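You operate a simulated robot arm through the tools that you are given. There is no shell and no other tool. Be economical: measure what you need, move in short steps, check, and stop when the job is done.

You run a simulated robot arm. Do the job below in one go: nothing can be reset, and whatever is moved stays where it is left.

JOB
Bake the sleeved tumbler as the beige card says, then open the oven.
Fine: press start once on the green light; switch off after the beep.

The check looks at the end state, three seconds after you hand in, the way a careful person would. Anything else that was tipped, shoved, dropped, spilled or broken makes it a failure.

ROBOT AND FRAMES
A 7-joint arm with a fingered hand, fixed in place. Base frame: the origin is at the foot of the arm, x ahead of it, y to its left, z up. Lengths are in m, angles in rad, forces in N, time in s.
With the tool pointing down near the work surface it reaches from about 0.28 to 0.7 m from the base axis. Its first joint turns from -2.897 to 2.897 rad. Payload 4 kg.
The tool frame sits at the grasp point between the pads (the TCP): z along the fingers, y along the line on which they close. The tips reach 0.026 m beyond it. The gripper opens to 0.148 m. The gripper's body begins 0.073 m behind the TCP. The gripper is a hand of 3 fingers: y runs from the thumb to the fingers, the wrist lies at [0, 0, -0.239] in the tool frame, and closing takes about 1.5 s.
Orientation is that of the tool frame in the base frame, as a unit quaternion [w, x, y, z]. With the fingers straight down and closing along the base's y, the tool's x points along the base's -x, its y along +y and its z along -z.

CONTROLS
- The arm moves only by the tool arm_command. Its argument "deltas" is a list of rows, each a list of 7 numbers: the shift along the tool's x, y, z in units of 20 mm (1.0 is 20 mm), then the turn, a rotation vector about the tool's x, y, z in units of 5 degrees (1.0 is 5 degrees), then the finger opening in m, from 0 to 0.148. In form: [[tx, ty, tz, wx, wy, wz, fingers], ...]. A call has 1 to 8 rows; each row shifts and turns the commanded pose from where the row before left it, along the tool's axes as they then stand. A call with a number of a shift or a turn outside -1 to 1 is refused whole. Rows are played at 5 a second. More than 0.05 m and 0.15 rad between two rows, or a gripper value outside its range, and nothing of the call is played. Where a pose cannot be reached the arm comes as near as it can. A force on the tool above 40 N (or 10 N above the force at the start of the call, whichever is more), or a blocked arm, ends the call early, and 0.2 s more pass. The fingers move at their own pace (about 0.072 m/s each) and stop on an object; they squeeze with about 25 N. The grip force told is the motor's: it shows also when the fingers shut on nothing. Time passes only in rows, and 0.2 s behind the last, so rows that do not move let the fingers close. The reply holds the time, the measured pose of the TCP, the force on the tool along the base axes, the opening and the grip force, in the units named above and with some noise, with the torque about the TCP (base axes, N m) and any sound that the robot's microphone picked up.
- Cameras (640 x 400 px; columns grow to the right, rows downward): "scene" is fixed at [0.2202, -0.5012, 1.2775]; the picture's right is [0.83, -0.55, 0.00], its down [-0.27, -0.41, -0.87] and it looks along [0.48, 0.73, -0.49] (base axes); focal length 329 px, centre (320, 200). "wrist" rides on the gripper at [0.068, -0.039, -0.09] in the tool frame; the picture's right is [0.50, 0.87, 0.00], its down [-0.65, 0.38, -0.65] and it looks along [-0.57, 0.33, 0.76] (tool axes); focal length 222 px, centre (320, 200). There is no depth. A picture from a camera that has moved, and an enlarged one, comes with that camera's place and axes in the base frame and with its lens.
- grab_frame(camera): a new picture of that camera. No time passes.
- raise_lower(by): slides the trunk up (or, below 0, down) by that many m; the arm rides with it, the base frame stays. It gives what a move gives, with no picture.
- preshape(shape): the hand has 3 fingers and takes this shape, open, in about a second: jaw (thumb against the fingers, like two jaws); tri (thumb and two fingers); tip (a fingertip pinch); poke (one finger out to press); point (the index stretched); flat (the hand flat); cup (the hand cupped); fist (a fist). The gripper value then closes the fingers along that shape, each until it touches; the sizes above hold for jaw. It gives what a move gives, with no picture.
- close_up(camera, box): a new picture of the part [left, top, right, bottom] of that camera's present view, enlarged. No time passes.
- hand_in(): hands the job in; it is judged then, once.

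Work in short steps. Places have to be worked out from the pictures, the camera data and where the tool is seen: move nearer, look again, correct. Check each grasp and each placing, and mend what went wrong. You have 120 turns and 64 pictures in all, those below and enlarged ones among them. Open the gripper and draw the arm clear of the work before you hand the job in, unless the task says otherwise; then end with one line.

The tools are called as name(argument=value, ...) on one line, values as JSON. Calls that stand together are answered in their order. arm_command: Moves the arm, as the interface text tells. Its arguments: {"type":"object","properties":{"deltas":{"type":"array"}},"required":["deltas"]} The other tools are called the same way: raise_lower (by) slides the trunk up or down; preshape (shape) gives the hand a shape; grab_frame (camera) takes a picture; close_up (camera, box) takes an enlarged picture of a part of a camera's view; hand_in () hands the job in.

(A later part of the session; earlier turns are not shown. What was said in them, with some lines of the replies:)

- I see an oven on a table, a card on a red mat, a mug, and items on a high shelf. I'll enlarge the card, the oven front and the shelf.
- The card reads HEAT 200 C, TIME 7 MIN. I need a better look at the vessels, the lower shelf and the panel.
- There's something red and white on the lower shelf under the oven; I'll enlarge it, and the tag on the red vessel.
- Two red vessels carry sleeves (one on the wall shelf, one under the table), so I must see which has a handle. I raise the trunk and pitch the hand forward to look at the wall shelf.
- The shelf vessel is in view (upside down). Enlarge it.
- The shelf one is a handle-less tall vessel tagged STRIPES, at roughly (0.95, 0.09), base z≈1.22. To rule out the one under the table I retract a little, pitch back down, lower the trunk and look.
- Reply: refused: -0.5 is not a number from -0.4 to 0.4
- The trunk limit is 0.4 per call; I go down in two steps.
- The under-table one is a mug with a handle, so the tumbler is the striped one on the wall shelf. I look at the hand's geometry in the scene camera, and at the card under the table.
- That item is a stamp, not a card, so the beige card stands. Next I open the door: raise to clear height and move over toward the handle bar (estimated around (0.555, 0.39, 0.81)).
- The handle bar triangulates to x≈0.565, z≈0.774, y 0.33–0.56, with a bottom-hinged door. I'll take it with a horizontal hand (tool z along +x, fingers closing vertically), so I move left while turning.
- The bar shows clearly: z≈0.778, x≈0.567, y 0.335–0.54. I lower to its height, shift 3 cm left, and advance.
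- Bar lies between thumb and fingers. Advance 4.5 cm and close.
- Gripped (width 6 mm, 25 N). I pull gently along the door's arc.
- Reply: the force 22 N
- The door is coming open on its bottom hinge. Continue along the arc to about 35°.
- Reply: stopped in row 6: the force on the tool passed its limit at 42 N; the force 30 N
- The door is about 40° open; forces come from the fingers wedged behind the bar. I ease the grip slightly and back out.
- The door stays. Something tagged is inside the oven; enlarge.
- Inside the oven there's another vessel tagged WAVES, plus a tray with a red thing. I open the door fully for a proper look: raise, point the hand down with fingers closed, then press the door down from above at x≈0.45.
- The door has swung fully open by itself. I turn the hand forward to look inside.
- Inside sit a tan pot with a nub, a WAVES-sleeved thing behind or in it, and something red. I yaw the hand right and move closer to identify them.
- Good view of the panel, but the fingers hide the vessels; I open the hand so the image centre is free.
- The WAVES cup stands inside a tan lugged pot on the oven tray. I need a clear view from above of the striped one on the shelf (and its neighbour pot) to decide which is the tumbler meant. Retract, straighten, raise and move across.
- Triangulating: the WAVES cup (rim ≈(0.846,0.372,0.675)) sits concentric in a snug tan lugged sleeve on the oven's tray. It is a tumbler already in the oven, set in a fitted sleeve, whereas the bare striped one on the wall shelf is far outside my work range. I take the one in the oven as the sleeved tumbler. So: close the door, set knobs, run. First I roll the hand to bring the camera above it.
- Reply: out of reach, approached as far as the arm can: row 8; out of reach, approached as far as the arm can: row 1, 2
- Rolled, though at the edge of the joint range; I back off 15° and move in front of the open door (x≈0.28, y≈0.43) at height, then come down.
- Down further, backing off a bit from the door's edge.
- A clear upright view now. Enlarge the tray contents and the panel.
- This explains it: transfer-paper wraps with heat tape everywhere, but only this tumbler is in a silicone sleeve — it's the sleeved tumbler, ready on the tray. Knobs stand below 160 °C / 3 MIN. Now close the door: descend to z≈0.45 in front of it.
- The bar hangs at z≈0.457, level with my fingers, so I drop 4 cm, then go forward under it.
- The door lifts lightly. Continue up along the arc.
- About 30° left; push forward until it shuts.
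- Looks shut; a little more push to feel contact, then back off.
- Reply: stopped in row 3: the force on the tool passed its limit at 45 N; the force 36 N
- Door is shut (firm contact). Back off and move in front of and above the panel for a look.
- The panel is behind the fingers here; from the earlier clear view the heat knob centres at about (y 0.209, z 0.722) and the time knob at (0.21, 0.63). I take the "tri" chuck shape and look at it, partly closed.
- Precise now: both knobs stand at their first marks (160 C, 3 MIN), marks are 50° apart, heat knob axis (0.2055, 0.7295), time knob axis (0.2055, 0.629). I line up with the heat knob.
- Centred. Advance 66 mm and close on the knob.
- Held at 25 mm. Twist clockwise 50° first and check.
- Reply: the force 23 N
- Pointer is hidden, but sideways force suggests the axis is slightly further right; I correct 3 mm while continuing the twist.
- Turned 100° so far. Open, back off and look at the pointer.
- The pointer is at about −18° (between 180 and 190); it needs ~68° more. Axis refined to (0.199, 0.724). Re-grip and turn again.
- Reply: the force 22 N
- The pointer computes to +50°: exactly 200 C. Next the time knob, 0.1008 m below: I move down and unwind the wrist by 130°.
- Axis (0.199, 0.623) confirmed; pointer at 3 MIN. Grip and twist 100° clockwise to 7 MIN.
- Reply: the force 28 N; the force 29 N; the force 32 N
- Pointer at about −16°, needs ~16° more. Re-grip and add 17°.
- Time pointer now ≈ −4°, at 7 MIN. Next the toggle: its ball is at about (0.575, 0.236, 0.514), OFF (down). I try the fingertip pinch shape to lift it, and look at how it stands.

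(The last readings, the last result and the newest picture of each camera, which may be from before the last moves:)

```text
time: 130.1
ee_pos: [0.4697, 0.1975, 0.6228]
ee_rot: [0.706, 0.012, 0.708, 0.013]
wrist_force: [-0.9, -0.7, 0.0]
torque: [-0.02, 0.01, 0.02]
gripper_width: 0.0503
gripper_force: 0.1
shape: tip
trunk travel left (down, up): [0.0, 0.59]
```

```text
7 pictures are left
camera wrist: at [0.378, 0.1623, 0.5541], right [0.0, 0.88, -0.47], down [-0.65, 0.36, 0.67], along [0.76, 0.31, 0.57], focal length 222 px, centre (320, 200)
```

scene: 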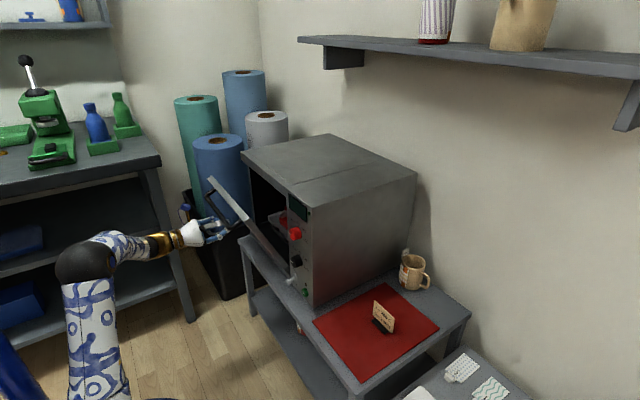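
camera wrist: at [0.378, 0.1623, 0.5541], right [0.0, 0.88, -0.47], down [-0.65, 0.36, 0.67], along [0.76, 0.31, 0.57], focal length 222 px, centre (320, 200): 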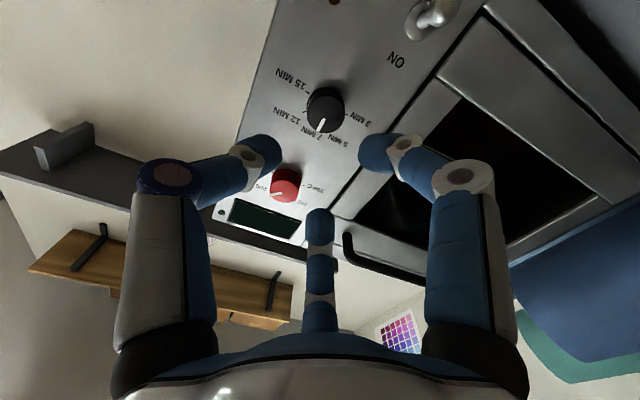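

The shapes all form a three-finger chuck, so I roll to "thumb on top" (two fingers form a cradle below) and move in front of the toggle.

arm_command(deltas=[[0, 0, 0, 0, 0, -1, 0.05], [0, 0, 0, 0, 0, -1, 0.05], [0, 0, 0, 0, 0, -1, 0.05], [0, 0, 0, 0, 0, -1, 0.05], [0, 0, 0, 0, 0, -1, 0.05], [0, 0, 0, 0, 0, -1, 0.05], [0, 0, 0, 0, 0, -1, 0.05], [0, 0, 0, 0, 0, -1, 0.05]])

arm_command(deltas=[[0, 0, 0, 0, 0, -1, 0.05], [0, 0, 0, 0, 0, -1, 0.05], [0, 0, 0, 0, 0, -1, 0.05], [0, 0, 0, 0, 0, -1, 0.05], [0, 0, 0, 0, 0, -1, 0.05], [0, 0, 0, 0, 0, -1, 0.05], [0, 0, 0, 0, 0, -1, 0.05], [0, 0, 0, 0, 0, -1, 0.05]])

arm_command(deltas=[[0, 0, 0, 0, 0, -1, 0.05], [0, 0, 0, 0, 0, -1, 0.05], [-0.32, 0.89, 0, 0, 0, -0.4, 0.05], [-0.32, 0.89, 0, 0, 0, 0, 0.05], [-0.32, 0.89, 0, 0, 0, 0, 0.05], [-0.32, 0.89, 0, 0, 0, 0, 0.05], [-0.32, 0.89, 0, 0, 0, 0, 0.05], [-0.32, 0.89, 0, 0, 0, 0, 0.05]])

grab_frame(camera="wrist")

```text
time: 131.9
ee_pos: [0.4696, 0.1997, 0.6213]
ee_rot: [0.667, -0.232, 0.67, -0.229]
wrist_force: [-0.6, 0.2, -0.2]
torque: [0.0, 0.0, -0.02]
gripper_width: 0.0505
gripper_force: 0.1
shape: tip
trunk travel left (down, up): [0.0, 0.59]
```

```text
time: 133.7
ee_pos: [0.4693, 0.1998, 0.6222]
ee_rot: [0.548, -0.447, 0.55, -0.444]
wrist_force: [-0.2, -0.1, -0.2]
torque: [0.01, -0.02, -0.01]
gripper_width: 0.0505
gripper_force: 0.1
shape: tip
trunk travel left (down, up): [0.0, 0.59]
```

```text
time: 135.5
ee_pos: [0.4718, 0.2391, 0.5137]
ee_rot: [0.499, -0.5, 0.501, -0.499]
wrist_force: [0.3, -0.1, -0.2]
torque: [0.0, -0.01, 0.01]
gripper_width: 0.0508
gripper_force: 0.1
shape: tip
trunk travel left (down, up): [0.0, 0.59]
```

```text
6 pictures are left
camera wrist: at [0.3806, 0.1719, 0.5538], right [0.0, -0.5, -0.87], down [-0.66, 0.66, -0.38], along [0.76, 0.57, -0.33], focal length 222 px, centre (320, 200)
```

wrist: 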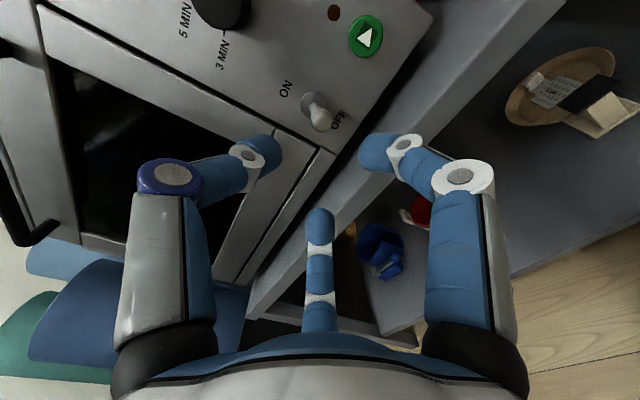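

Ball at (0.573, 0.235, 0.517), table at z≈0.485. Advance around it, close loosely to 16 mm and lift.

arm_command(deltas=[[0.2, -0.2, 0.8, 0, 0, 0, 0.05], [0, 0, 0.9, 0, 0, 0, 0.05], [0, 0, 0.9, 0, 0, 0, 0.05], [0, 0, 0.9, 0, 0, 0, 0.05], [0, 0, 0.7, 0, 0, 0, 0.05]])

arm_command(deltas=[[0, 0, 0, 0, 0, 0, 0.016], [0, 0, 0, 0, 0, 0, 0.016], [0, 0, 0, 0, 0, 0, 0.016], [0, 0, 0, 0, 0, 0, 0.016]])

arm_command(deltas=[[0, -0.4, 0, 0, 0, 0, 0.016], [0, -0.4, 0, 0, 0, 0, 0.016], [0, -0.4, 0, 0, 0, 0, 0.016], [0, -0.4, 0, 0, 0, 0, 0.016], [0, -0.4, 0, 0, 0, 0, 0.016]])

```text
time: 136.7
ee_pos: [0.5532, 0.2327, 0.5188]
ee_rot: [0.499, -0.501, 0.501, -0.499]
wrist_force: [-0.1, -0.9, 0.2]
torque: [0.04, 0.01, -0.01]
gripper_width: 0.0503
gripper_force: 0.0
shape: tip
trunk travel left (down, up): [0.0, 0.59]
```

```text
time: 137.7
ee_pos: [0.554, 0.2327, 0.5198]
ee_rot: [-0.499, 0.502, -0.5, 0.499]
wrist_force: [-3.2, 3.1, -1.9]
torque: [0.02, 0.05, 0.15]
gripper_width: 0.0172
gripper_force: 0.1
shape: tip
trunk travel left (down, up): [0.0, 0.59]
```

```text
time: 138.9
ee_pos: [0.5531, 0.2352, 0.5599]
ee_rot: [0.499, -0.501, 0.501, -0.499]
wrist_force: [-0.9, -0.4, 0.1]
torque: [-0.03, -0.01, -0.01]
gripper_width: 0.0162
gripper_force: 0.1
shape: tip
trunk travel left (down, up): [0.0, 0.59]
heard: click
```

Click – switched ON. Release, retreat, close the fingers, and position in front of the start button (0.168, 0.516); then check the lamp.

arm_command(deltas=[[0, 0, 0, 0, 0, 0, 0.05], [0, 0, 0, 0, 0, 0, 0.05], [0, 0, -0.9, 0, 0, 0, 0.05], [0, 0, -0.9, 0, 0, 0, 0.05], [0, 0, -0.9, 0, 0, 0, 0.0]])

arm_command(deltas=[[0.84, 0.55, 0, 0, 0, 0, 0.0], [0.84, 0.55, 0, 0, 0, 0, 0.0], [0.84, 0.55, 0, 0, 0, 0, 0.0], [0.84, 0.55, 0, 0, 0, 0, 0.0], [0, 0, 0, 0, 0, 0, 0]])

close_up(camera="scene", box=[280, 185, 330, 305])

```text
time: 140.1
ee_pos: [0.4984, 0.2358, 0.5583]
ee_rot: [-0.499, 0.501, -0.5, 0.499]
wrist_force: [-0.6, -0.7, -0.4]
torque: [-0.03, -0.01, -0.03]
gripper_width: 0.0
gripper_force: 0.0
shape: tip
trunk travel left (down, up): [0.0, 0.59]
```

```text
time: 141.3
ee_pos: [0.4988, 0.1678, 0.5152]
ee_rot: [-0.499, 0.501, -0.5, 0.5]
wrist_force: [-0.2, -0.1, 0.2]
torque: [0.01, 0.02, -0.04]
gripper_width: 0.0
gripper_force: 25.1
shape: tip
trunk travel left (down, up): [0.0, 0.59]
```

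```text
3.33 times, centred on (305, 245) of scene
camera zoom: at [0.2202, -0.5012, 1.2775], right [0.83, -0.55, 0.0], down [-0.27, -0.41, -0.87], along [0.48, 0.73, -0.49], focal length 1097 px, centre (370, 50)
```

zoom: 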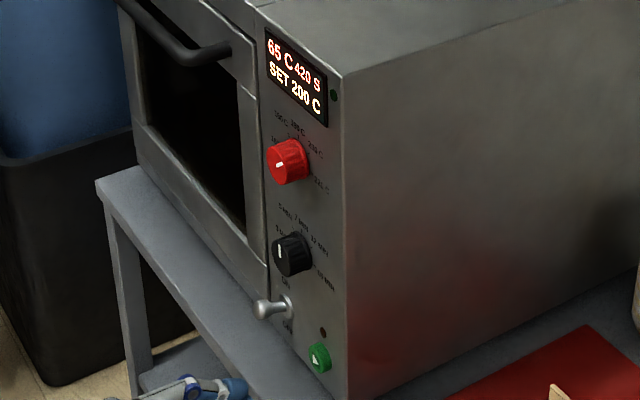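

Display: 65 C, 420 S, SET 200 C – both settings are right and it's heating; green lamp still dark. I wait.

arm_command(deltas=[[0, 0, 0, 0, 0, 0, 0], [0, 0, 0, 0, 0, 0, 0], [0, 0, 0, 0, 0, 0, 0], [0, 0, 0, 0, 0, 0, 0], [0, 0, 0, 0, 0, 0, 0], [0, 0, 0, 0, 0, 0, 0], [0, 0, 0, 0, 0, 0, 0], [0, 0, 0, 0, 0, 0, 0]])

arm_command(deltas=[[0, 0, 0, 0, 0, 0, 0], [0, 0, 0, 0, 0, 0, 0], [0, 0, 0, 0, 0, 0, 0], [0, 0, 0, 0, 0, 0, 0], [0, 0, 0, 0, 0, 0, 0], [0, 0, 0, 0, 0, 0, 0], [0, 0, 0, 0, 0, 0, 0], [0, 0, 0, 0, 0, 0, 0]])

arm_command(deltas=[[0, 0, 0, 0, 0, 0, 0], [0, 0, 0, 0, 0, 0, 0], [0, 0, 0, 0, 0, 0, 0], [0, 0, 0, 0, 0, 0, 0], [0, 0, 0, 0, 0, 0, 0], [0, 0, 0, 0, 0, 0, 0], [0, 0, 0, 0, 0, 0, 0], [0, 0, 0, 0, 0, 0, 0]])

arm_command(deltas=[[0, 0, 0, 0, 0, 0, 0], [0, 0, 0, 0, 0, 0, 0], [0, 0, 0, 0, 0, 0, 0], [0, 0, 0, 0, 0, 0, 0], [0, 0, 0, 0, 0, 0, 0], [0, 0, 0, 0, 0, 0, 0], [0, 0, 0, 0, 0, 0, 0], [0, 0, 0, 0, 0, 0, 0]])

arm_command(deltas=[[0, 0, 0, 0, 0, 0, 0], [0, 0, 0, 0, 0, 0, 0], [0, 0, 0, 0, 0, 0, 0], [0, 0, 0, 0, 0, 0, 0], [0, 0, 0, 0, 0, 0, 0], [0, 0, 0, 0, 0, 0, 0], [0, 0, 0, 0, 0, 0, 0], [0, 0, 0, 0, 0, 0, 0]])

arm_command(deltas=[[0, 0, 0, 0, 0, 0, 0], [0, 0, 0, 0, 0, 0, 0], [0, 0, 0, 0, 0, 0, 0], [0, 0, 0, 0, 0, 0, 0], [0, 0, 0, 0, 0, 0, 0], [0, 0, 0, 0, 0, 0, 0], [0, 0, 0, 0, 0, 0, 0], [0, 0, 0, 0, 0, 0, 0]])

close_up(camera="scene", box=[280, 185, 330, 305])

```text
time: 143.1
ee_pos: [0.4996, 0.1663, 0.5153]
ee_rot: [0.499, -0.501, 0.501, -0.499]
wrist_force: [-0.9, 0.2, 0.8]
torque: [-0.01, -0.02, -0.02]
gripper_width: 0.0
gripper_force: 24.8
shape: tip
trunk travel left (down, up): [0.0, 0.59]
```

```text
time: 144.9
ee_pos: [0.4987, 0.1671, 0.5147]
ee_rot: [0.499, -0.501, 0.501, -0.499]
wrist_force: [-0.7, 0.5, -0.4]
torque: [0.03, 0.0, -0.03]
gripper_width: 0.0
gripper_force: 24.8
shape: tip
trunk travel left (down, up): [0.0, 0.59]
```

```text
time: 146.7
ee_pos: [0.5003, 0.1676, 0.5147]
ee_rot: [0.499, -0.501, 0.501, -0.499]
wrist_force: [0.7, 0.3, -1.2]
torque: [0.0, 0.04, 0.04]
gripper_width: 0.0
gripper_force: 24.7
shape: tip
trunk travel left (down, up): [0.0, 0.59]
```

```text
time: 148.5
ee_pos: [0.4989, 0.1683, 0.5148]
ee_rot: [0.499, -0.5, 0.501, -0.499]
wrist_force: [-0.2, 0.0, 0.1]
torque: [-0.01, 0.0, -0.01]
gripper_width: 0.0
gripper_force: 25.1
shape: tip
trunk travel left (down, up): [0.0, 0.59]
```

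```text
time: 150.3
ee_pos: [0.4994, 0.1676, 0.5154]
ee_rot: [0.499, -0.501, 0.501, -0.5]
wrist_force: [-0.4, 0.7, 0.4]
torque: [-0.01, -0.01, 0.02]
gripper_width: 0.0002
gripper_force: 25.1
shape: tip
trunk travel left (down, up): [0.0, 0.59]
```

```text
time: 152.1
ee_pos: [0.4991, 0.1669, 0.5151]
ee_rot: [0.499, -0.501, 0.501, -0.499]
wrist_force: [-0.6, -0.5, -0.1]
torque: [-0.01, -0.01, 0.0]
gripper_width: 0.0
gripper_force: 24.9
shape: tip
trunk travel left (down, up): [0.0, 0.59]
```

```text
3.33 times, centred on (305, 245) of scene
camera zoom: at [0.2202, -0.5012, 1.2775], right [0.83, -0.55, 0.0], down [-0.27, -0.41, -0.87], along [0.48, 0.73, -0.49], focal length 1097 px, centre (370, 50)
```

zoom: 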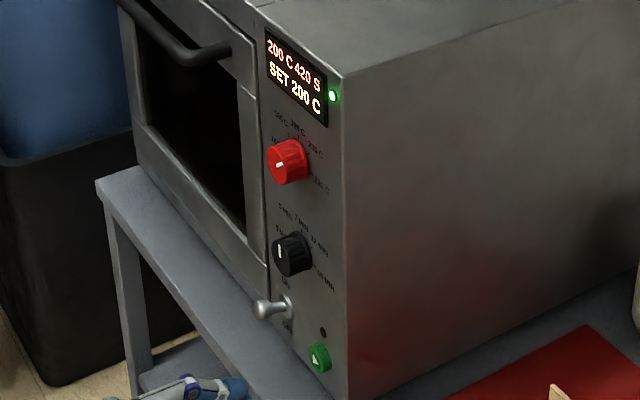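

Green lamp lit at 200 C. Press start once.

arm_command(deltas=[[0, 0, 0.9, 0, 0, 0, 0], [0, 0, 0.9, 0, 0, 0, 0], [0, 0, 0.9, 0, 0, 0, 0], [0, 0, 0.25, 0, 0, 0, 0], [0, 0, 0.25, 0, 0, 0, 0]])

```text
time: 153.3
ee_pos: [0.5625, 0.166, 0.5163]
ee_rot: [-0.498, 0.501, -0.501, 0.5]
wrist_force: [0.5, -0.3, 0.1]
torque: [0.0, 0.0, -0.03]
gripper_width: 0.0
gripper_force: 25.2
shape: tip
trunk travel left (down, up): [0.0, 0.59]
```

No contact yet; continue in small steps.

arm_command(deltas=[[0, 0, 0.2, 0, 0, 0, 0], [0, 0, 0.2, 0, 0, 0, 0]])

```text
time: 153.9
ee_pos: [0.5711, 0.1667, 0.5147]
ee_rot: [0.499, -0.501, 0.501, -0.5]
wrist_force: [0.1, 0.3, 0.0]
torque: [-0.04, 0.0, 0.01]
gripper_width: 0.0
gripper_force: 24.9
shape: tip
trunk travel left (down, up): [0.0, 0.59]
```

arm_command(deltas=[[0, 0, 0.2, 0, 0, 0, 0], [0, 0, 0.2, 0, 0, 0, 0]])

```text
time: 154.5
ee_pos: [0.5784, 0.1662, 0.515]
ee_rot: [-0.499, 0.501, -0.5, 0.5]
wrist_force: [-4.1, 0.3, 0.1]
torque: [-0.01, 0.02, 0.05]
gripper_width: 0.0
gripper_force: 25.3
shape: tip
trunk travel left (down, up): [0.0, 0.59]
heard: click
```

Click – start pressed. I back off and go in front of and above the toggle, ready to switch off after the beep.

arm_command(deltas=[[0, 0, -0.9, 0, 0, 0, 0], [0, 0, -0.9, 0, 0, 0, 0], [0, 0, -0.9, 0, 0, 0, 0], [0, 0, -0.7, 0, 0, 0, 0], [-0.7, -0.8, 0, 0, 0, 0, 0], [-0.7, -0.8, 0, 0, 0, 0, 0], [-0.7, -0.8, 0, 0, 0, 0, 0], [-0.7, -0.8, 0, 0, 0, 0, 0]])

arm_command(deltas=[[-0.65, -0.4, 0, 0, 0, 0, 0], [0, 0, 0, 0, 0, 0, 0], [0, 0, 0, 0, 0, 0, 0], [0, 0, 0, 0, 0, 0, 0], [0, 0, 0, 0, 0, 0, 0], [0, 0, 0, 0, 0, 0, 0], [0, 0, 0, 0, 0, 0, 0], [0, 0, 0, 0, 0, 0, 0]])

close_up(camera="scene", box=[280, 185, 330, 305])

```text
time: 156.3
ee_pos: [0.5114, 0.2242, 0.5806]
ee_rot: [-0.499, 0.501, -0.501, 0.499]
wrist_force: [-0.1, 0.1, -0.5]
torque: [0.0, -0.01, 0.01]
gripper_width: 0.0003
gripper_force: 24.6
shape: tip
trunk travel left (down, up): [0.0, 0.59]
```

```text
time: 158.1
ee_pos: [0.5121, 0.2383, 0.5871]
ee_rot: [0.499, -0.501, 0.501, -0.499]
wrist_force: [0.9, -0.2, -0.1]
torque: [-0.01, 0.0, -0.02]
gripper_width: 0.0
gripper_force: 25.4
shape: tip
trunk travel left (down, up): [0.0, 0.59]
```

```text
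3.33 times, centred on (305, 245) of scene
camera zoom: at [0.2202, -0.5012, 1.2775], right [0.83, -0.55, 0.0], down [-0.27, -0.41, -0.87], along [0.48, 0.73, -0.49], focal length 1097 px, centre (370, 50)
```

zoom: 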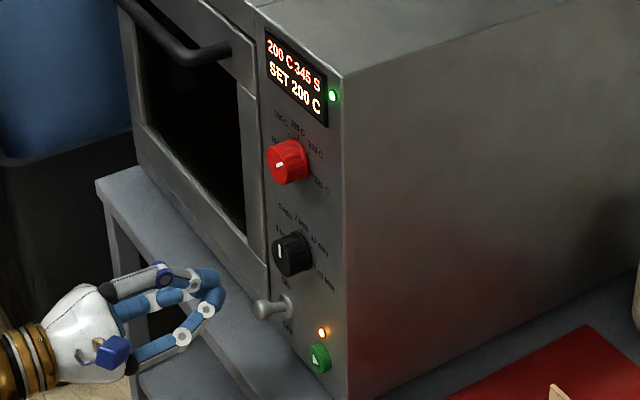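

Running 20× fast: 345 s left, ~17 s real. Wait for the beep.

arm_command(deltas=[[0, 0, 0, 0, 0, 0, 0], [0, 0, 0, 0, 0, 0, 0], [0, 0, 0, 0, 0, 0, 0], [0, 0, 0, 0, 0, 0, 0], [0, 0, 0, 0, 0, 0, 0], [0, 0, 0, 0, 0, 0, 0], [0, 0, 0, 0, 0, 0, 0], [0, 0, 0, 0, 0, 0, 0]])

arm_command(deltas=[[0, 0, 0, 0, 0, 0, 0], [0, 0, 0, 0, 0, 0, 0], [0, 0, 0, 0, 0, 0, 0], [0, 0, 0, 0, 0, 0, 0], [0, 0, 0, 0, 0, 0, 0], [0, 0, 0, 0, 0, 0, 0], [0, 0, 0, 0, 0, 0, 0], [0, 0, 0, 0, 0, 0, 0]])

arm_command(deltas=[[0, 0, 0, 0, 0, 0, 0], [0, 0, 0, 0, 0, 0, 0], [0, 0, 0, 0, 0, 0, 0], [0, 0, 0, 0, 0, 0, 0], [0, 0, 0, 0, 0, 0, 0], [0, 0, 0, 0, 0, 0, 0], [0, 0, 0, 0, 0, 0, 0], [0, 0, 0, 0, 0, 0, 0]])

arm_command(deltas=[[0, 0, 0, 0, 0, 0, 0], [0, 0, 0, 0, 0, 0, 0], [0, 0, 0, 0, 0, 0, 0], [0, 0, 0, 0, 0, 0, 0], [0, 0, 0, 0, 0, 0, 0], [0, 0, 0, 0, 0, 0, 0], [0, 0, 0, 0, 0, 0, 0], [0, 0, 0, 0, 0, 0, 0]])

arm_command(deltas=[[0, 0, 0, 0, 0, 0, 0], [0, 0, 0, 0, 0, 0, 0], [0, 0, 0, 0, 0, 0, 0], [0, 0, 0, 0, 0, 0, 0], [0, 0, 0, 0, 0, 0, 0], [0, 0, 0, 0, 0, 0, 0], [0, 0, 0, 0, 0, 0, 0], [0, 0, 0, 0, 0, 0, 0]])

arm_command(deltas=[[0, 0, 0, 0, 0, 0, 0], [0, 0, 0, 0, 0, 0, 0], [0, 0, 0, 0, 0, 0, 0], [0, 0, 0, 0, 0, 0, 0], [0, 0, 0, 0, 0, 0, 0], [0, 0, 0, 0, 0, 0, 0], [0, 0, 0, 0, 0, 0, 0], [0, 0, 0, 0, 0, 0, 0]])

arm_command(deltas=[[0, 0, 0, 0, 0, 0, 0], [0, 0, 0, 0, 0, 0, 0], [0, 0, 0, 0, 0, 0, 0], [0, 0, 0, 0, 0, 0, 0], [0, 0, 0, 0, 0, 0, 0], [0, 0, 0, 0, 0, 0, 0], [0, 0, 0, 0, 0, 0, 0], [0, 0, 0, 0, 0, 0, 0]])

arm_command(deltas=[[0, 0, 0, 0, 0, 0, 0], [0, 0, 0, 0, 0, 0, 0], [0, 0, 0, 0, 0, 0, 0], [0, 0, 0, 0, 0, 0, 0], [0, 0, 0, 0, 0, 0, 0], [0, 0, 0, 0, 0, 0, 0], [0, 0, 0, 0, 0, 0, 0], [0, 0, 0, 0, 0, 0, 0]])

arm_command(deltas=[[0, 0, 0, 0, 0, 0, 0], [0, 0, 0, 0, 0, 0, 0], [0, 0, 0, 0, 0, 0, 0], [0, 0, 0, 0, 0, 0, 0], [0, 0, 0, 0, 0, 0, 0], [0, 0, 0, 0, 0, 0, 0], [0, 0, 0, 0, 0, 0, 0], [0, 0, 0, 0, 0, 0, 0]])

```text
time: 159.9
ee_pos: [0.5118, 0.2378, 0.588]
ee_rot: [0.499, -0.501, 0.501, -0.499]
wrist_force: [-1.2, 1.9, 0.6]
torque: [0.01, 0.01, -0.04]
gripper_width: 0.0
gripper_force: 25.0
shape: tip
trunk travel left (down, up): [0.0, 0.59]
```

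```text
time: 161.7
ee_pos: [0.5121, 0.2383, 0.5876]
ee_rot: [0.499, -0.5, 0.501, -0.5]
wrist_force: [0.2, 0.3, 0.1]
torque: [-0.01, 0.0, -0.02]
gripper_width: 0.0
gripper_force: 25.0
shape: tip
trunk travel left (down, up): [0.0, 0.59]
```

```text
time: 163.5
ee_pos: [0.5121, 0.2382, 0.5877]
ee_rot: [0.499, -0.501, 0.501, -0.499]
wrist_force: [0.2, -0.3, 0.1]
torque: [0.01, 0.01, 0.03]
gripper_width: 0.0
gripper_force: 24.7
shape: tip
trunk travel left (down, up): [0.0, 0.59]
```

```text
time: 165.3
ee_pos: [0.5123, 0.2378, 0.5874]
ee_rot: [-0.499, 0.501, -0.501, 0.499]
wrist_force: [-0.2, -0.7, 0.0]
torque: [0.03, -0.02, 0.01]
gripper_width: 0.0
gripper_force: 24.6
shape: tip
trunk travel left (down, up): [0.0, 0.59]
```

```text
time: 167.1
ee_pos: [0.512, 0.2388, 0.5872]
ee_rot: [0.499, -0.501, 0.501, -0.499]
wrist_force: [-0.2, 0.1, -0.4]
torque: [-0.01, 0.01, 0.01]
gripper_width: 0.0001
gripper_force: 25.3
shape: tip
trunk travel left (down, up): [0.0, 0.59]
```

```text
time: 168.9
ee_pos: [0.5118, 0.2375, 0.5866]
ee_rot: [-0.5, 0.501, -0.501, 0.498]
wrist_force: [1.4, -1.0, 0.9]
torque: [0.02, 0.0, 0.0]
gripper_width: 0.0
gripper_force: 24.9
shape: tip
trunk travel left (down, up): [0.0, 0.59]
```

```text
time: 170.7
ee_pos: [0.5115, 0.2381, 0.5884]
ee_rot: [0.499, -0.501, 0.501, -0.499]
wrist_force: [0.2, -0.2, -0.1]
torque: [-0.06, 0.03, -0.03]
gripper_width: 0.0
gripper_force: 24.9
shape: tip
trunk travel left (down, up): [0.0, 0.59]
```

```text
time: 172.5
ee_pos: [0.513, 0.2376, 0.5876]
ee_rot: [-0.499, 0.502, -0.501, 0.499]
wrist_force: [-0.1, 0.5, 0.1]
torque: [0.01, 0.02, -0.02]
gripper_width: 0.0
gripper_force: 25.0
shape: tip
trunk travel left (down, up): [0.0, 0.59]
```

```text
time: 174.3
ee_pos: [0.5115, 0.2385, 0.5872]
ee_rot: [-0.499, 0.501, -0.501, 0.499]
wrist_force: [-0.1, -0.8, -0.1]
torque: [0.01, 0.02, -0.03]
gripper_width: 0.0
gripper_force: 25.0
shape: tip
trunk travel left (down, up): [0.0, 0.59]
```

No beep yet (due about 175–176 s); a little longer.

arm_command(deltas=[[0, 0, 0, 0, 0, 0, 0], [0, 0, 0, 0, 0, 0, 0], [0, 0, 0, 0, 0, 0, 0], [0, 0, 0, 0, 0, 0, 0], [0, 0, 0, 0, 0, 0, 0], [0, 0, 0, 0, 0, 0, 0], [0, 0, 0, 0, 0, 0, 0], [0, 0, 0, 0, 0, 0, 0]])

```text
time: 176.1
ee_pos: [0.5107, 0.2379, 0.5878]
ee_rot: [0.499, -0.501, 0.501, -0.499]
wrist_force: [-0.2, -0.7, -0.4]
torque: [0.0, 0.0, 0.03]
gripper_width: 0.0003
gripper_force: 25.5
shape: tip
trunk travel left (down, up): [0.0, 0.59]
```

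arm_command(deltas=[[0, 0, 0, 0, 0, 0, 0], [0, 0, 0, 0, 0, 0, 0], [0, 0, 0, 0, 0, 0, 0], [0, 0, 0, 0, 0, 0, 0]])

```text
time: 177.1
ee_pos: [0.5123, 0.2372, 0.5881]
ee_rot: [-0.499, 0.501, -0.501, 0.499]
wrist_force: [-1.1, 0.1, 0.3]
torque: [-0.02, -0.04, -0.06]
gripper_width: 0.0001
gripper_force: 25.3
shape: tip
trunk travel left (down, up): [0.0, 0.59]
```

arm_command(deltas=[[0, 0, 0, 0, 0, 0, 0], [0, 0, 0, 0, 0, 0, 0], [0, 0, 0, 0, 0, 0, 0], [0, 0, 0, 0, 0, 0, 0], [0, 0, 0, 0, 0, 0, 0], [0, 0, 0, 0, 0, 0, 0], [0, 0, 0, 0, 0, 0, 0], [0, 0, 0, 0, 0, 0, 0]])

arm_command(deltas=[[0, 0, 0, 0, 0, 0, 0], [0, 0, 0, 0, 0, 0, 0], [0, 0, 0, 0, 0, 0, 0], [0, 0, 0, 0, 0, 0, 0], [0, 0, 0, 0, 0, 0, 0], [0, 0, 0, 0, 0, 0, 0], [0, 0, 0, 0, 0, 0, 0], [0, 0, 0, 0, 0, 0, 0]])

```text
time: 178.9
ee_pos: [0.5115, 0.2379, 0.5873]
ee_rot: [0.499, -0.501, 0.501, -0.499]
wrist_force: [0.2, -0.7, -0.9]
torque: [-0.04, -0.01, 0.0]
gripper_width: 0.0
gripper_force: 25.1
shape: tip
trunk travel left (down, up): [0.0, 0.59]
```

```text
time: 180.7
ee_pos: [0.5117, 0.2372, 0.588]
ee_rot: [0.499, -0.501, 0.501, -0.5]
wrist_force: [0.1, 0.4, -0.9]
torque: [-0.03, 0.02, -0.03]
gripper_width: 0.0002
gripper_force: 24.2
shape: tip
trunk travel left (down, up): [0.0, 0.59]
```

arm_command(deltas=[[0, 0, 0, 0, 0, 0, 0], [0, 0, 0, 0, 0, 0, 0], [0, 0, 0, 0, 0, 0, 0], [0, 0, 0, 0, 0, 0, 0], [0, 0, 0, 0, 0, 0, 0], [0, 0, 0, 0, 0, 0, 0], [0, 0, 0, 0, 0, 0, 0], [0, 0, 0, 0, 0, 0, 0]])

arm_command(deltas=[[0, 0, 0, 0, 0, 0, 0], [0, 0, 0, 0, 0, 0, 0], [0, 0, 0, 0, 0, 0, 0], [0, 0, 0, 0, 0, 0, 0], [0, 0, 0, 0, 0, 0, 0], [0, 0, 0, 0, 0, 0, 0], [0, 0, 0, 0, 0, 0, 0], [0, 0, 0, 0, 0, 0, 0]])

close_up(camera="scene", box=[280, 185, 330, 305])

```text
time: 182.5
ee_pos: [0.5115, 0.2371, 0.587]
ee_rot: [0.5, -0.5, 0.501, -0.499]
wrist_force: [-0.1, 0.5, -0.8]
torque: [-0.02, -0.01, 0.02]
gripper_width: 0.0
gripper_force: 24.7
shape: tip
trunk travel left (down, up): [0.0, 0.59]
```

```text
time: 184.3
ee_pos: [0.5123, 0.2372, 0.5893]
ee_rot: [-0.499, 0.501, -0.5, 0.5]
wrist_force: [-0.5, -0.8, -0.3]
torque: [-0.01, 0.01, 0.01]
gripper_width: 0.0002
gripper_force: 24.9
shape: tip
trunk travel left (down, up): [0.0, 0.59]
```

```text
3.33 times, centred on (305, 245) of scene
camera zoom: at [0.2202, -0.5012, 1.2775], right [0.83, -0.55, 0.0], down [-0.27, -0.41, -0.87], along [0.48, 0.73, -0.49], focal length 1097 px, centre (370, 50)
```

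zoom: 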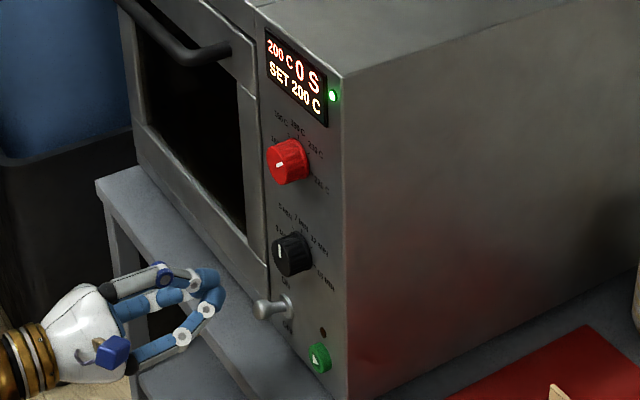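

0 S and the start lamp is off: the run is over (the beep fell unheard). Now switch off: fingers over the lever's ball, press down.

arm_command(deltas=[[0, 0.4, 0, 0, 0, 0, 0], [0.1, 0, 0.8, 0, 0, 0, 0], [0, 0, 0.8, 0, 0, 0, 0], [0, 0, 0.7, 0, 0, 0, 0]])

arm_command(deltas=[[0, 0.5, 0, 0, 0, 0, 0], [0, 0.5, 0, 0, 0, 0, 0], [0, 0.5, 0, 0, 0, 0, 0], [0, 0.5, 0, 0, 0, 0, 0], [0, 0.4, 0, 0, 0, 0, 0]])

```text
time: 185.3
ee_pos: [0.5589, 0.2358, 0.5791]
ee_rot: [-0.498, 0.501, -0.5, 0.5]
wrist_force: [0.3, -0.6, -0.2]
torque: [0.02, 0.02, 0.0]
gripper_width: 0.0001
gripper_force: 24.9
shape: tip
trunk travel left (down, up): [0.0, 0.59]
```

```text
time: 186.5
ee_pos: [0.5572, 0.234, 0.5316]
ee_rot: [0.5, -0.5, 0.501, -0.499]
wrist_force: [0.3, -0.4, 1.7]
torque: [0.02, 0.0, 0.0]
gripper_width: 0.0001
gripper_force: 24.9
shape: tip
trunk travel left (down, up): [0.0, 0.59]
heard: click
```

Click – off. Retreat, take the jaw shape and line up with the door handle as before.

arm_command(deltas=[[0, 0, -1, 0, 0, 0, 0], [0, 0, -1, 0, 0, 0, 0], [0, 0, -1, 0, 0, 0, 0], [0, 0, -1, 0, 0, 0, 0], [0, 0, -1, 0, 0, 0, 0], [0, 0, -1, 0, 0, 0, 0], [0, 0, -1, 0, 0, 0, 0]])

arm_command(deltas=[[-0.72, -0.94, 0, 0, 0, 0, 0], [-0.72, -0.94, 0, 0, 0, 0, 0], [-0.72, -0.94, 0, 0, 0, 0, 0], [-0.72, -0.94, 0, 0, 0, 0, 0], [-0.72, -0.94, 0, 0, 0, 0, 0], [-0.72, -0.94, 0, 0, 0, 0, 0], [-0.72, -0.94, 0, 0, 0, 0, 0]])

arm_command(deltas=[[-0.72, -0.94, 0, 0, 0, 0, 0], [-0.72, -0.94, 0, 0, 0, 0, 0], [-0.72, -0.94, 0, 0, 0, 0, 0], [-0.72, -0.94, 0, 0, 0, 0, 0], [-0.72, -0.94, 0, 0, 0, 0, 0], [-0.72, -0.94, 0, 0, 0, 0, 0]])

preshape(shape="jaw")

arm_command(deltas=[[0, 0, 0, 0, 0, 0, 0.08], [0, 0, 0, 0, 0, 0, 0.08], [0, 0, 0, 0, 0, 0, 0.08], [0, 0, 0, 0, 0, 0, 0.08]])

```text
time: 188.1
ee_pos: [0.4183, 0.2332, 0.5309]
ee_rot: [0.5, -0.5, 0.501, -0.499]
wrist_force: [0.4, 0.5, -0.2]
torque: [-0.01, -0.01, -0.01]
gripper_width: 0.0
gripper_force: 25.3
shape: tip
trunk travel left (down, up): [0.0, 0.59]
```

```text
time: 189.7
ee_pos: [0.4203, 0.3377, 0.6624]
ee_rot: [-0.499, 0.501, -0.501, 0.5]
wrist_force: [-0.6, 0.5, -0.3]
torque: [0.01, -0.03, 0.03]
gripper_width: 0.0
gripper_force: 24.7
shape: tip
trunk travel left (down, up): [0.0, 0.59]
```

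```text
time: 191.1
ee_pos: [0.4179, 0.4228, 0.7774]
ee_rot: [-0.499, 0.501, -0.5, 0.499]
wrist_force: [0.3, 0.1, 0.6]
torque: [0.01, 0.03, -0.02]
gripper_width: 0.0
gripper_force: 24.9
shape: tip
trunk travel left (down, up): [0.0, 0.59]
```

```text
time: 192.0
ee_pos: [0.4177, 0.422, 0.7778]
ee_rot: [-0.498, 0.501, -0.501, 0.5]
wrist_force: [-0.1, 0.3, -1.0]
torque: [-0.02, -0.02, 0.02]
gripper_width: 0.1478
gripper_force: 0.0
shape: jaw
trunk travel left (down, up): [0.0, 0.59]
```

```text
time: 193.0
ee_pos: [0.4182, 0.4226, 0.7774]
ee_rot: [-0.499, 0.501, -0.501, 0.499]
wrist_force: [-0.2, 0.2, -0.6]
torque: [-0.03, 0.0, -0.03]
gripper_width: 0.0807
gripper_force: 0.0
shape: jaw
trunk travel left (down, up): [0.0, 0.59]
```

Same pose as the first opening. Advance to x≈0.563, close, and pull to about 15°.

arm_command(deltas=[[0, 0, 1, 0, 0, 0, 0.08], [0, 0, 1, 0, 0, 0, 0.08], [0, 0, 1, 0, 0, 0, 0.08], [0, 0, 1, 0, 0, 0, 0.08], [0, 0, 1, 0, 0, 0, 0.08], [0, 0, 1, 0, 0, 0, 0.08], [0, 0, 1, 0, 0, 0, 0.08], [0, 0, 0.25, 0, 0, 0, 0.08]])

arm_command(deltas=[[0, 0, 0, 0, 0, 0, 0.0], [0, 0, 0, 0, 0, 0, 0.0], [0, 0, 0, 0, 0, 0, 0.0], [0, 0, 0, 0, 0, 0, 0.0], [0, 0, 0, 0, 0, 0, 0.0], [0, 0, 0, 0, 0, 0, 0.0], [0, 0, 0, 0, 0, 0, 0.0], [0, 0, 0, 0, 0, 0, 0.0]])

arm_command(deltas=[[0, 0.1, -0.9, 0, 0, 0, 0.0], [0, 0.2, -0.9, 0, 0, 0, 0.0], [0, 0.3, -0.9, 0, 0, 0, 0.0]])

```text
time: 194.8
ee_pos: [0.5623, 0.4199, 0.7784]
ee_rot: [-0.499, 0.501, -0.501, 0.5]
wrist_force: [-0.5, 0.0, 0.0]
torque: [-0.02, -0.03, -0.01]
gripper_width: 0.0803
gripper_force: 0.2
shape: jaw
trunk travel left (down, up): [0.0, 0.59]
```

```text
time: 196.6
ee_pos: [0.5641, 0.421, 0.7772]
ee_rot: [-0.498, 0.501, -0.501, 0.5]
wrist_force: [4.5, -1.3, -2.6]
torque: [-0.01, -0.03, 0.02]
gripper_width: 0.0046
gripper_force: 25.4
shape: jaw
trunk travel left (down, up): [0.0, 0.59]
```

```text
time: 197.4
ee_pos: [0.511, 0.4201, 0.7613]
ee_rot: [-0.497, 0.502, -0.502, 0.499]
wrist_force: [4.4, -7.3, -11.1]
torque: [-0.07, -0.06, -0.02]
gripper_width: 0.0041
gripper_force: 25.2
shape: jaw
trunk travel left (down, up): [0.0, 0.59]
```

The door follows. Continue the same arc, then ease off and back out.

arm_command(deltas=[[0, 0.35, -0.78, 0, 0, 0, 0.0], [0, 0.4, -0.78, 0, 0, 0, 0.0], [0, 0.45, -0.75, 0, 0, 0, 0.0], [0, 0.5, -0.7, 0, 0, 0, 0.0], [0, 0.55, -0.68, 0, 0, 0, 0.0]])

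arm_command(deltas=[[0, 0, 0, 0, 0, 0, 0.03], [0, 0.1, -0.3, 0, 0, 0, 0.04], [0, 0.1, -0.5, 0, 0, 0, 0.045], [0, 0.2, -0.7, 0, 0, 0, 0.05], [0, 0.2, -1, 0, 0, 0, 0.05], [0, 0, -1, 0, 0, 0, 0.05], [0, 0, -1, 0, 0, 0, 0.05]])

```text
time: 198.6
ee_pos: [0.4371, 0.4226, 0.7184]
ee_rot: [-0.496, 0.502, -0.502, 0.499]
wrist_force: [25.0, -7.2, -27.6]
torque: [-0.05, -0.46, 0.02]
gripper_width: 0.0032
gripper_force: 25.0
shape: jaw
trunk travel left (down, up): [0.0, 0.59]
```

```text
time: 200.2
ee_pos: [0.3437, 0.4229, 0.7071]
ee_rot: [0.498, -0.501, 0.501, -0.499]
wrist_force: [0.7, -0.3, 0.2]
torque: [-0.01, -0.01, -0.03]
gripper_width: 0.0499
gripper_force: 0.0
shape: jaw
trunk travel left (down, up): [0.0, 0.59]
```

Now raise, point the hand down, and press the door fully down from above as before.

raise_lower(by=0.25)

arm_command(deltas=[[0, 0, 0, -1, 0, 0, 0.0], [0, 0, 0, -1, 0, 0, 0.0], [0, 0, 0, -1, 0, 0, 0.0], [0, 0, 0, -1, 0, 0, 0.0], [0, 0, 0, -1, 0, 0, 0.0], [0, 0, 0, -1, 0, 0, 0.0], [0, 0, 0, -1, 0, 0, 0.0], [0, 0, 0, -1, 0, 0, 0.0]])

arm_command(deltas=[[0, 0, 0, -1, 0, 0, 0.0], [0, 0, 0, -1, 0, 0, 0.0], [0, 0, 0, -1, 0, 0, 0.0], [0, 0, 0, -1, 0, 0, 0.0], [0, 0, 0, -1, 0, 0, 0.0], [0, 0, 0, -1, 0, 0, 0.0], [0, 0, 0, -1, 0, 0, 0.0], [0, 0, 0, -1, 0, 0, 0.0]])

arm_command(deltas=[[0, 0, 0, -1, 0, 0, 0.0], [0, 0, 0, -1, 0, 0, 0.0], [0, -0.9, 0, 0, 0, 0, 0.0], [0, -0.9, 0, 0, 0, 0, 0.0], [0, -0.9, 0, 0, 0, 0, 0.0], [0, -0.9, 0, 0, 0, 0, 0.0], [0, -0.9, 0, 0, 0, 0, 0.0], [0, -0.6, 0, 0, 0, 0, 0.0]])

raise_lower(by=-0.2)

arm_command(deltas=[[0, 0, 0.8, 0, 0, 0, 0.0], [0, 0, 0.8, 0, 0, 0, 0.0], [0, 0, 0.8, 0, 0, 0, 0.0], [0, 0, 0.8, 0, 0, 0, 0.0], [0, 0, 0.8, 0, 0, 0, 0.0], [0, 0, 0.8, 0, 0, 0, 0.0], [0, 0, 0.8, 0, 0, 0, 0.0]])

```text
time: 202.8
ee_pos: [0.3438, 0.4226, 0.9579]
ee_rot: [0.499, -0.5, 0.502, -0.499]
wrist_force: [-0.6, -0.3, -0.3]
torque: [0.01, 0.01, -0.01]
gripper_width: 0.0501
gripper_force: 0.1
shape: jaw
trunk travel left (down, up): [-0.25, 0.34]
```

```text
time: 204.6
ee_pos: [0.3443, 0.4222, 0.9571]
ee_rot: [0.297, -0.642, 0.642, -0.297]
wrist_force: [-0.2, 0.0, -0.5]
torque: [-0.01, 0.01, -0.01]
gripper_width: 0.0003
gripper_force: 25.3
shape: jaw
trunk travel left (down, up): [-0.25, 0.34]
```

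```text
time: 206.4
ee_pos: [0.3439, 0.4238, 0.9564]
ee_rot: [0.06, -0.704, 0.705, -0.06]
wrist_force: [-0.2, 0.1, 0.0]
torque: [0.01, -0.03, 0.01]
gripper_width: 0.0
gripper_force: 25.1
shape: jaw
trunk travel left (down, up): [-0.25, 0.34]
```

```text
time: 208.2
ee_pos: [0.4108, 0.419, 0.9516]
ee_rot: [0.001, 0.707, -0.707, -0.001]
wrist_force: [0.3, -0.2, -0.8]
torque: [0.02, 0.03, 0.02]
gripper_width: 0.0
gripper_force: 24.9
shape: jaw
out of reach, approached as far as the arm can: row 6, 7, 8
trunk travel left (down, up): [-0.25, 0.34]
```

```text
time: 210.4
ee_pos: [0.4097, 0.4197, 0.7514]
ee_rot: [-0.001, -0.707, 0.707, 0.001]
wrist_force: [-0.1, -0.2, 0.2]
torque: [0.0, 0.01, 0.01]
gripper_width: 0.0001
gripper_force: 25.1
shape: jaw
trunk travel left (down, up): [-0.05, 0.54]
```

```text
time: 212.0
ee_pos: [0.4113, 0.4168, 0.6398]
ee_rot: [0.001, 0.708, -0.707, -0.001]
wrist_force: [0.1, 0.4, -0.3]
torque: [-0.03, 0.01, 0.0]
gripper_width: 0.0
gripper_force: 25.3
shape: jaw
trunk travel left (down, up): [-0.05, 0.54]
```

No resistance – the door must have swung down again. Continue gently to feel it.

arm_command(deltas=[[0, 0, 0.5, 0, 0, 0, 0.0], [0, 0, 0.5, 0, 0, 0, 0.0], [0, 0, 0.5, 0, 0, 0, 0.0], [0, 0, 0.5, 0, 0, 0, 0.0]])

```text
time: 213.0
ee_pos: [0.41, 0.4183, 0.5975]
ee_rot: [-0.002, -0.707, 0.707, 0.001]
wrist_force: [0.1, 0.0, 0.0]
torque: [-0.01, -0.01, 0.0]
gripper_width: 0.0002
gripper_force: 25.2
shape: jaw
trunk travel left (down, up): [-0.05, 0.54]
```

The door is down flat. Withdraw upward and back, open the hand, and take the last picture.

raise_lower(by=0.38)

arm_command(deltas=[[0, 0.9, 0, 0, 0, 0, 0.1], [0, 0.9, 0, 0, 0, 0, 0.1], [0, 0.9, 0, 0, 0, 0, 0.1], [0, 0.9, 0, 0, 0, 0, 0.1], [0, 0, 0, 0, 0, 0, 0.1]])

grab_frame(camera="scene")

```text
time: 216.6
ee_pos: [0.4106, 0.4177, 0.9781]
ee_rot: [0.001, 0.707, -0.707, 0.0]
wrist_force: [-0.3, 1.0, -0.1]
torque: [-0.01, -0.04, 0.03]
gripper_width: 0.0
gripper_force: 25.3
shape: jaw
trunk travel left (down, up): [-0.43, 0.16]
```

```text
time: 217.8
ee_pos: [0.3375, 0.4186, 0.9763]
ee_rot: [0.001, 0.707, -0.707, -0.001]
wrist_force: [-0.8, -0.9, 0.3]
torque: [0.0, 0.01, 0.03]
gripper_width: 0.0997
gripper_force: 0.0
shape: jaw
trunk travel left (down, up): [-0.43, 0.16]
```

```text
1 pictures are left
```

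scene: 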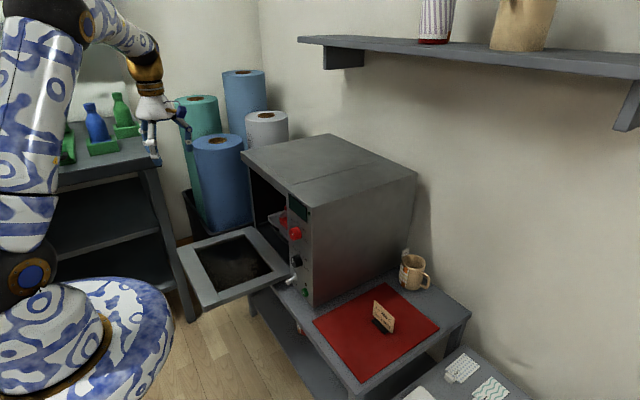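

The door is fully open, the display is dark (oven off), and nothing else has moved. The arm is clear, so I hand in.

hand_in()

```text
The job is handed in.
```

I ran the oven as the beige card says (200 C, 7 min) on the tumbler in the tan sleeve, which was already on the oven tray. I pressed start once on the green light, switched the oven off when the timer showed 0, and left the door open. I never heard the beep, so I went by the display and the start lamp going out. I took the tumbler in the oven as the one meant because it alone sits in a fitted tan sleeve, although the striped one on the wall shelf also has a paper wrap.
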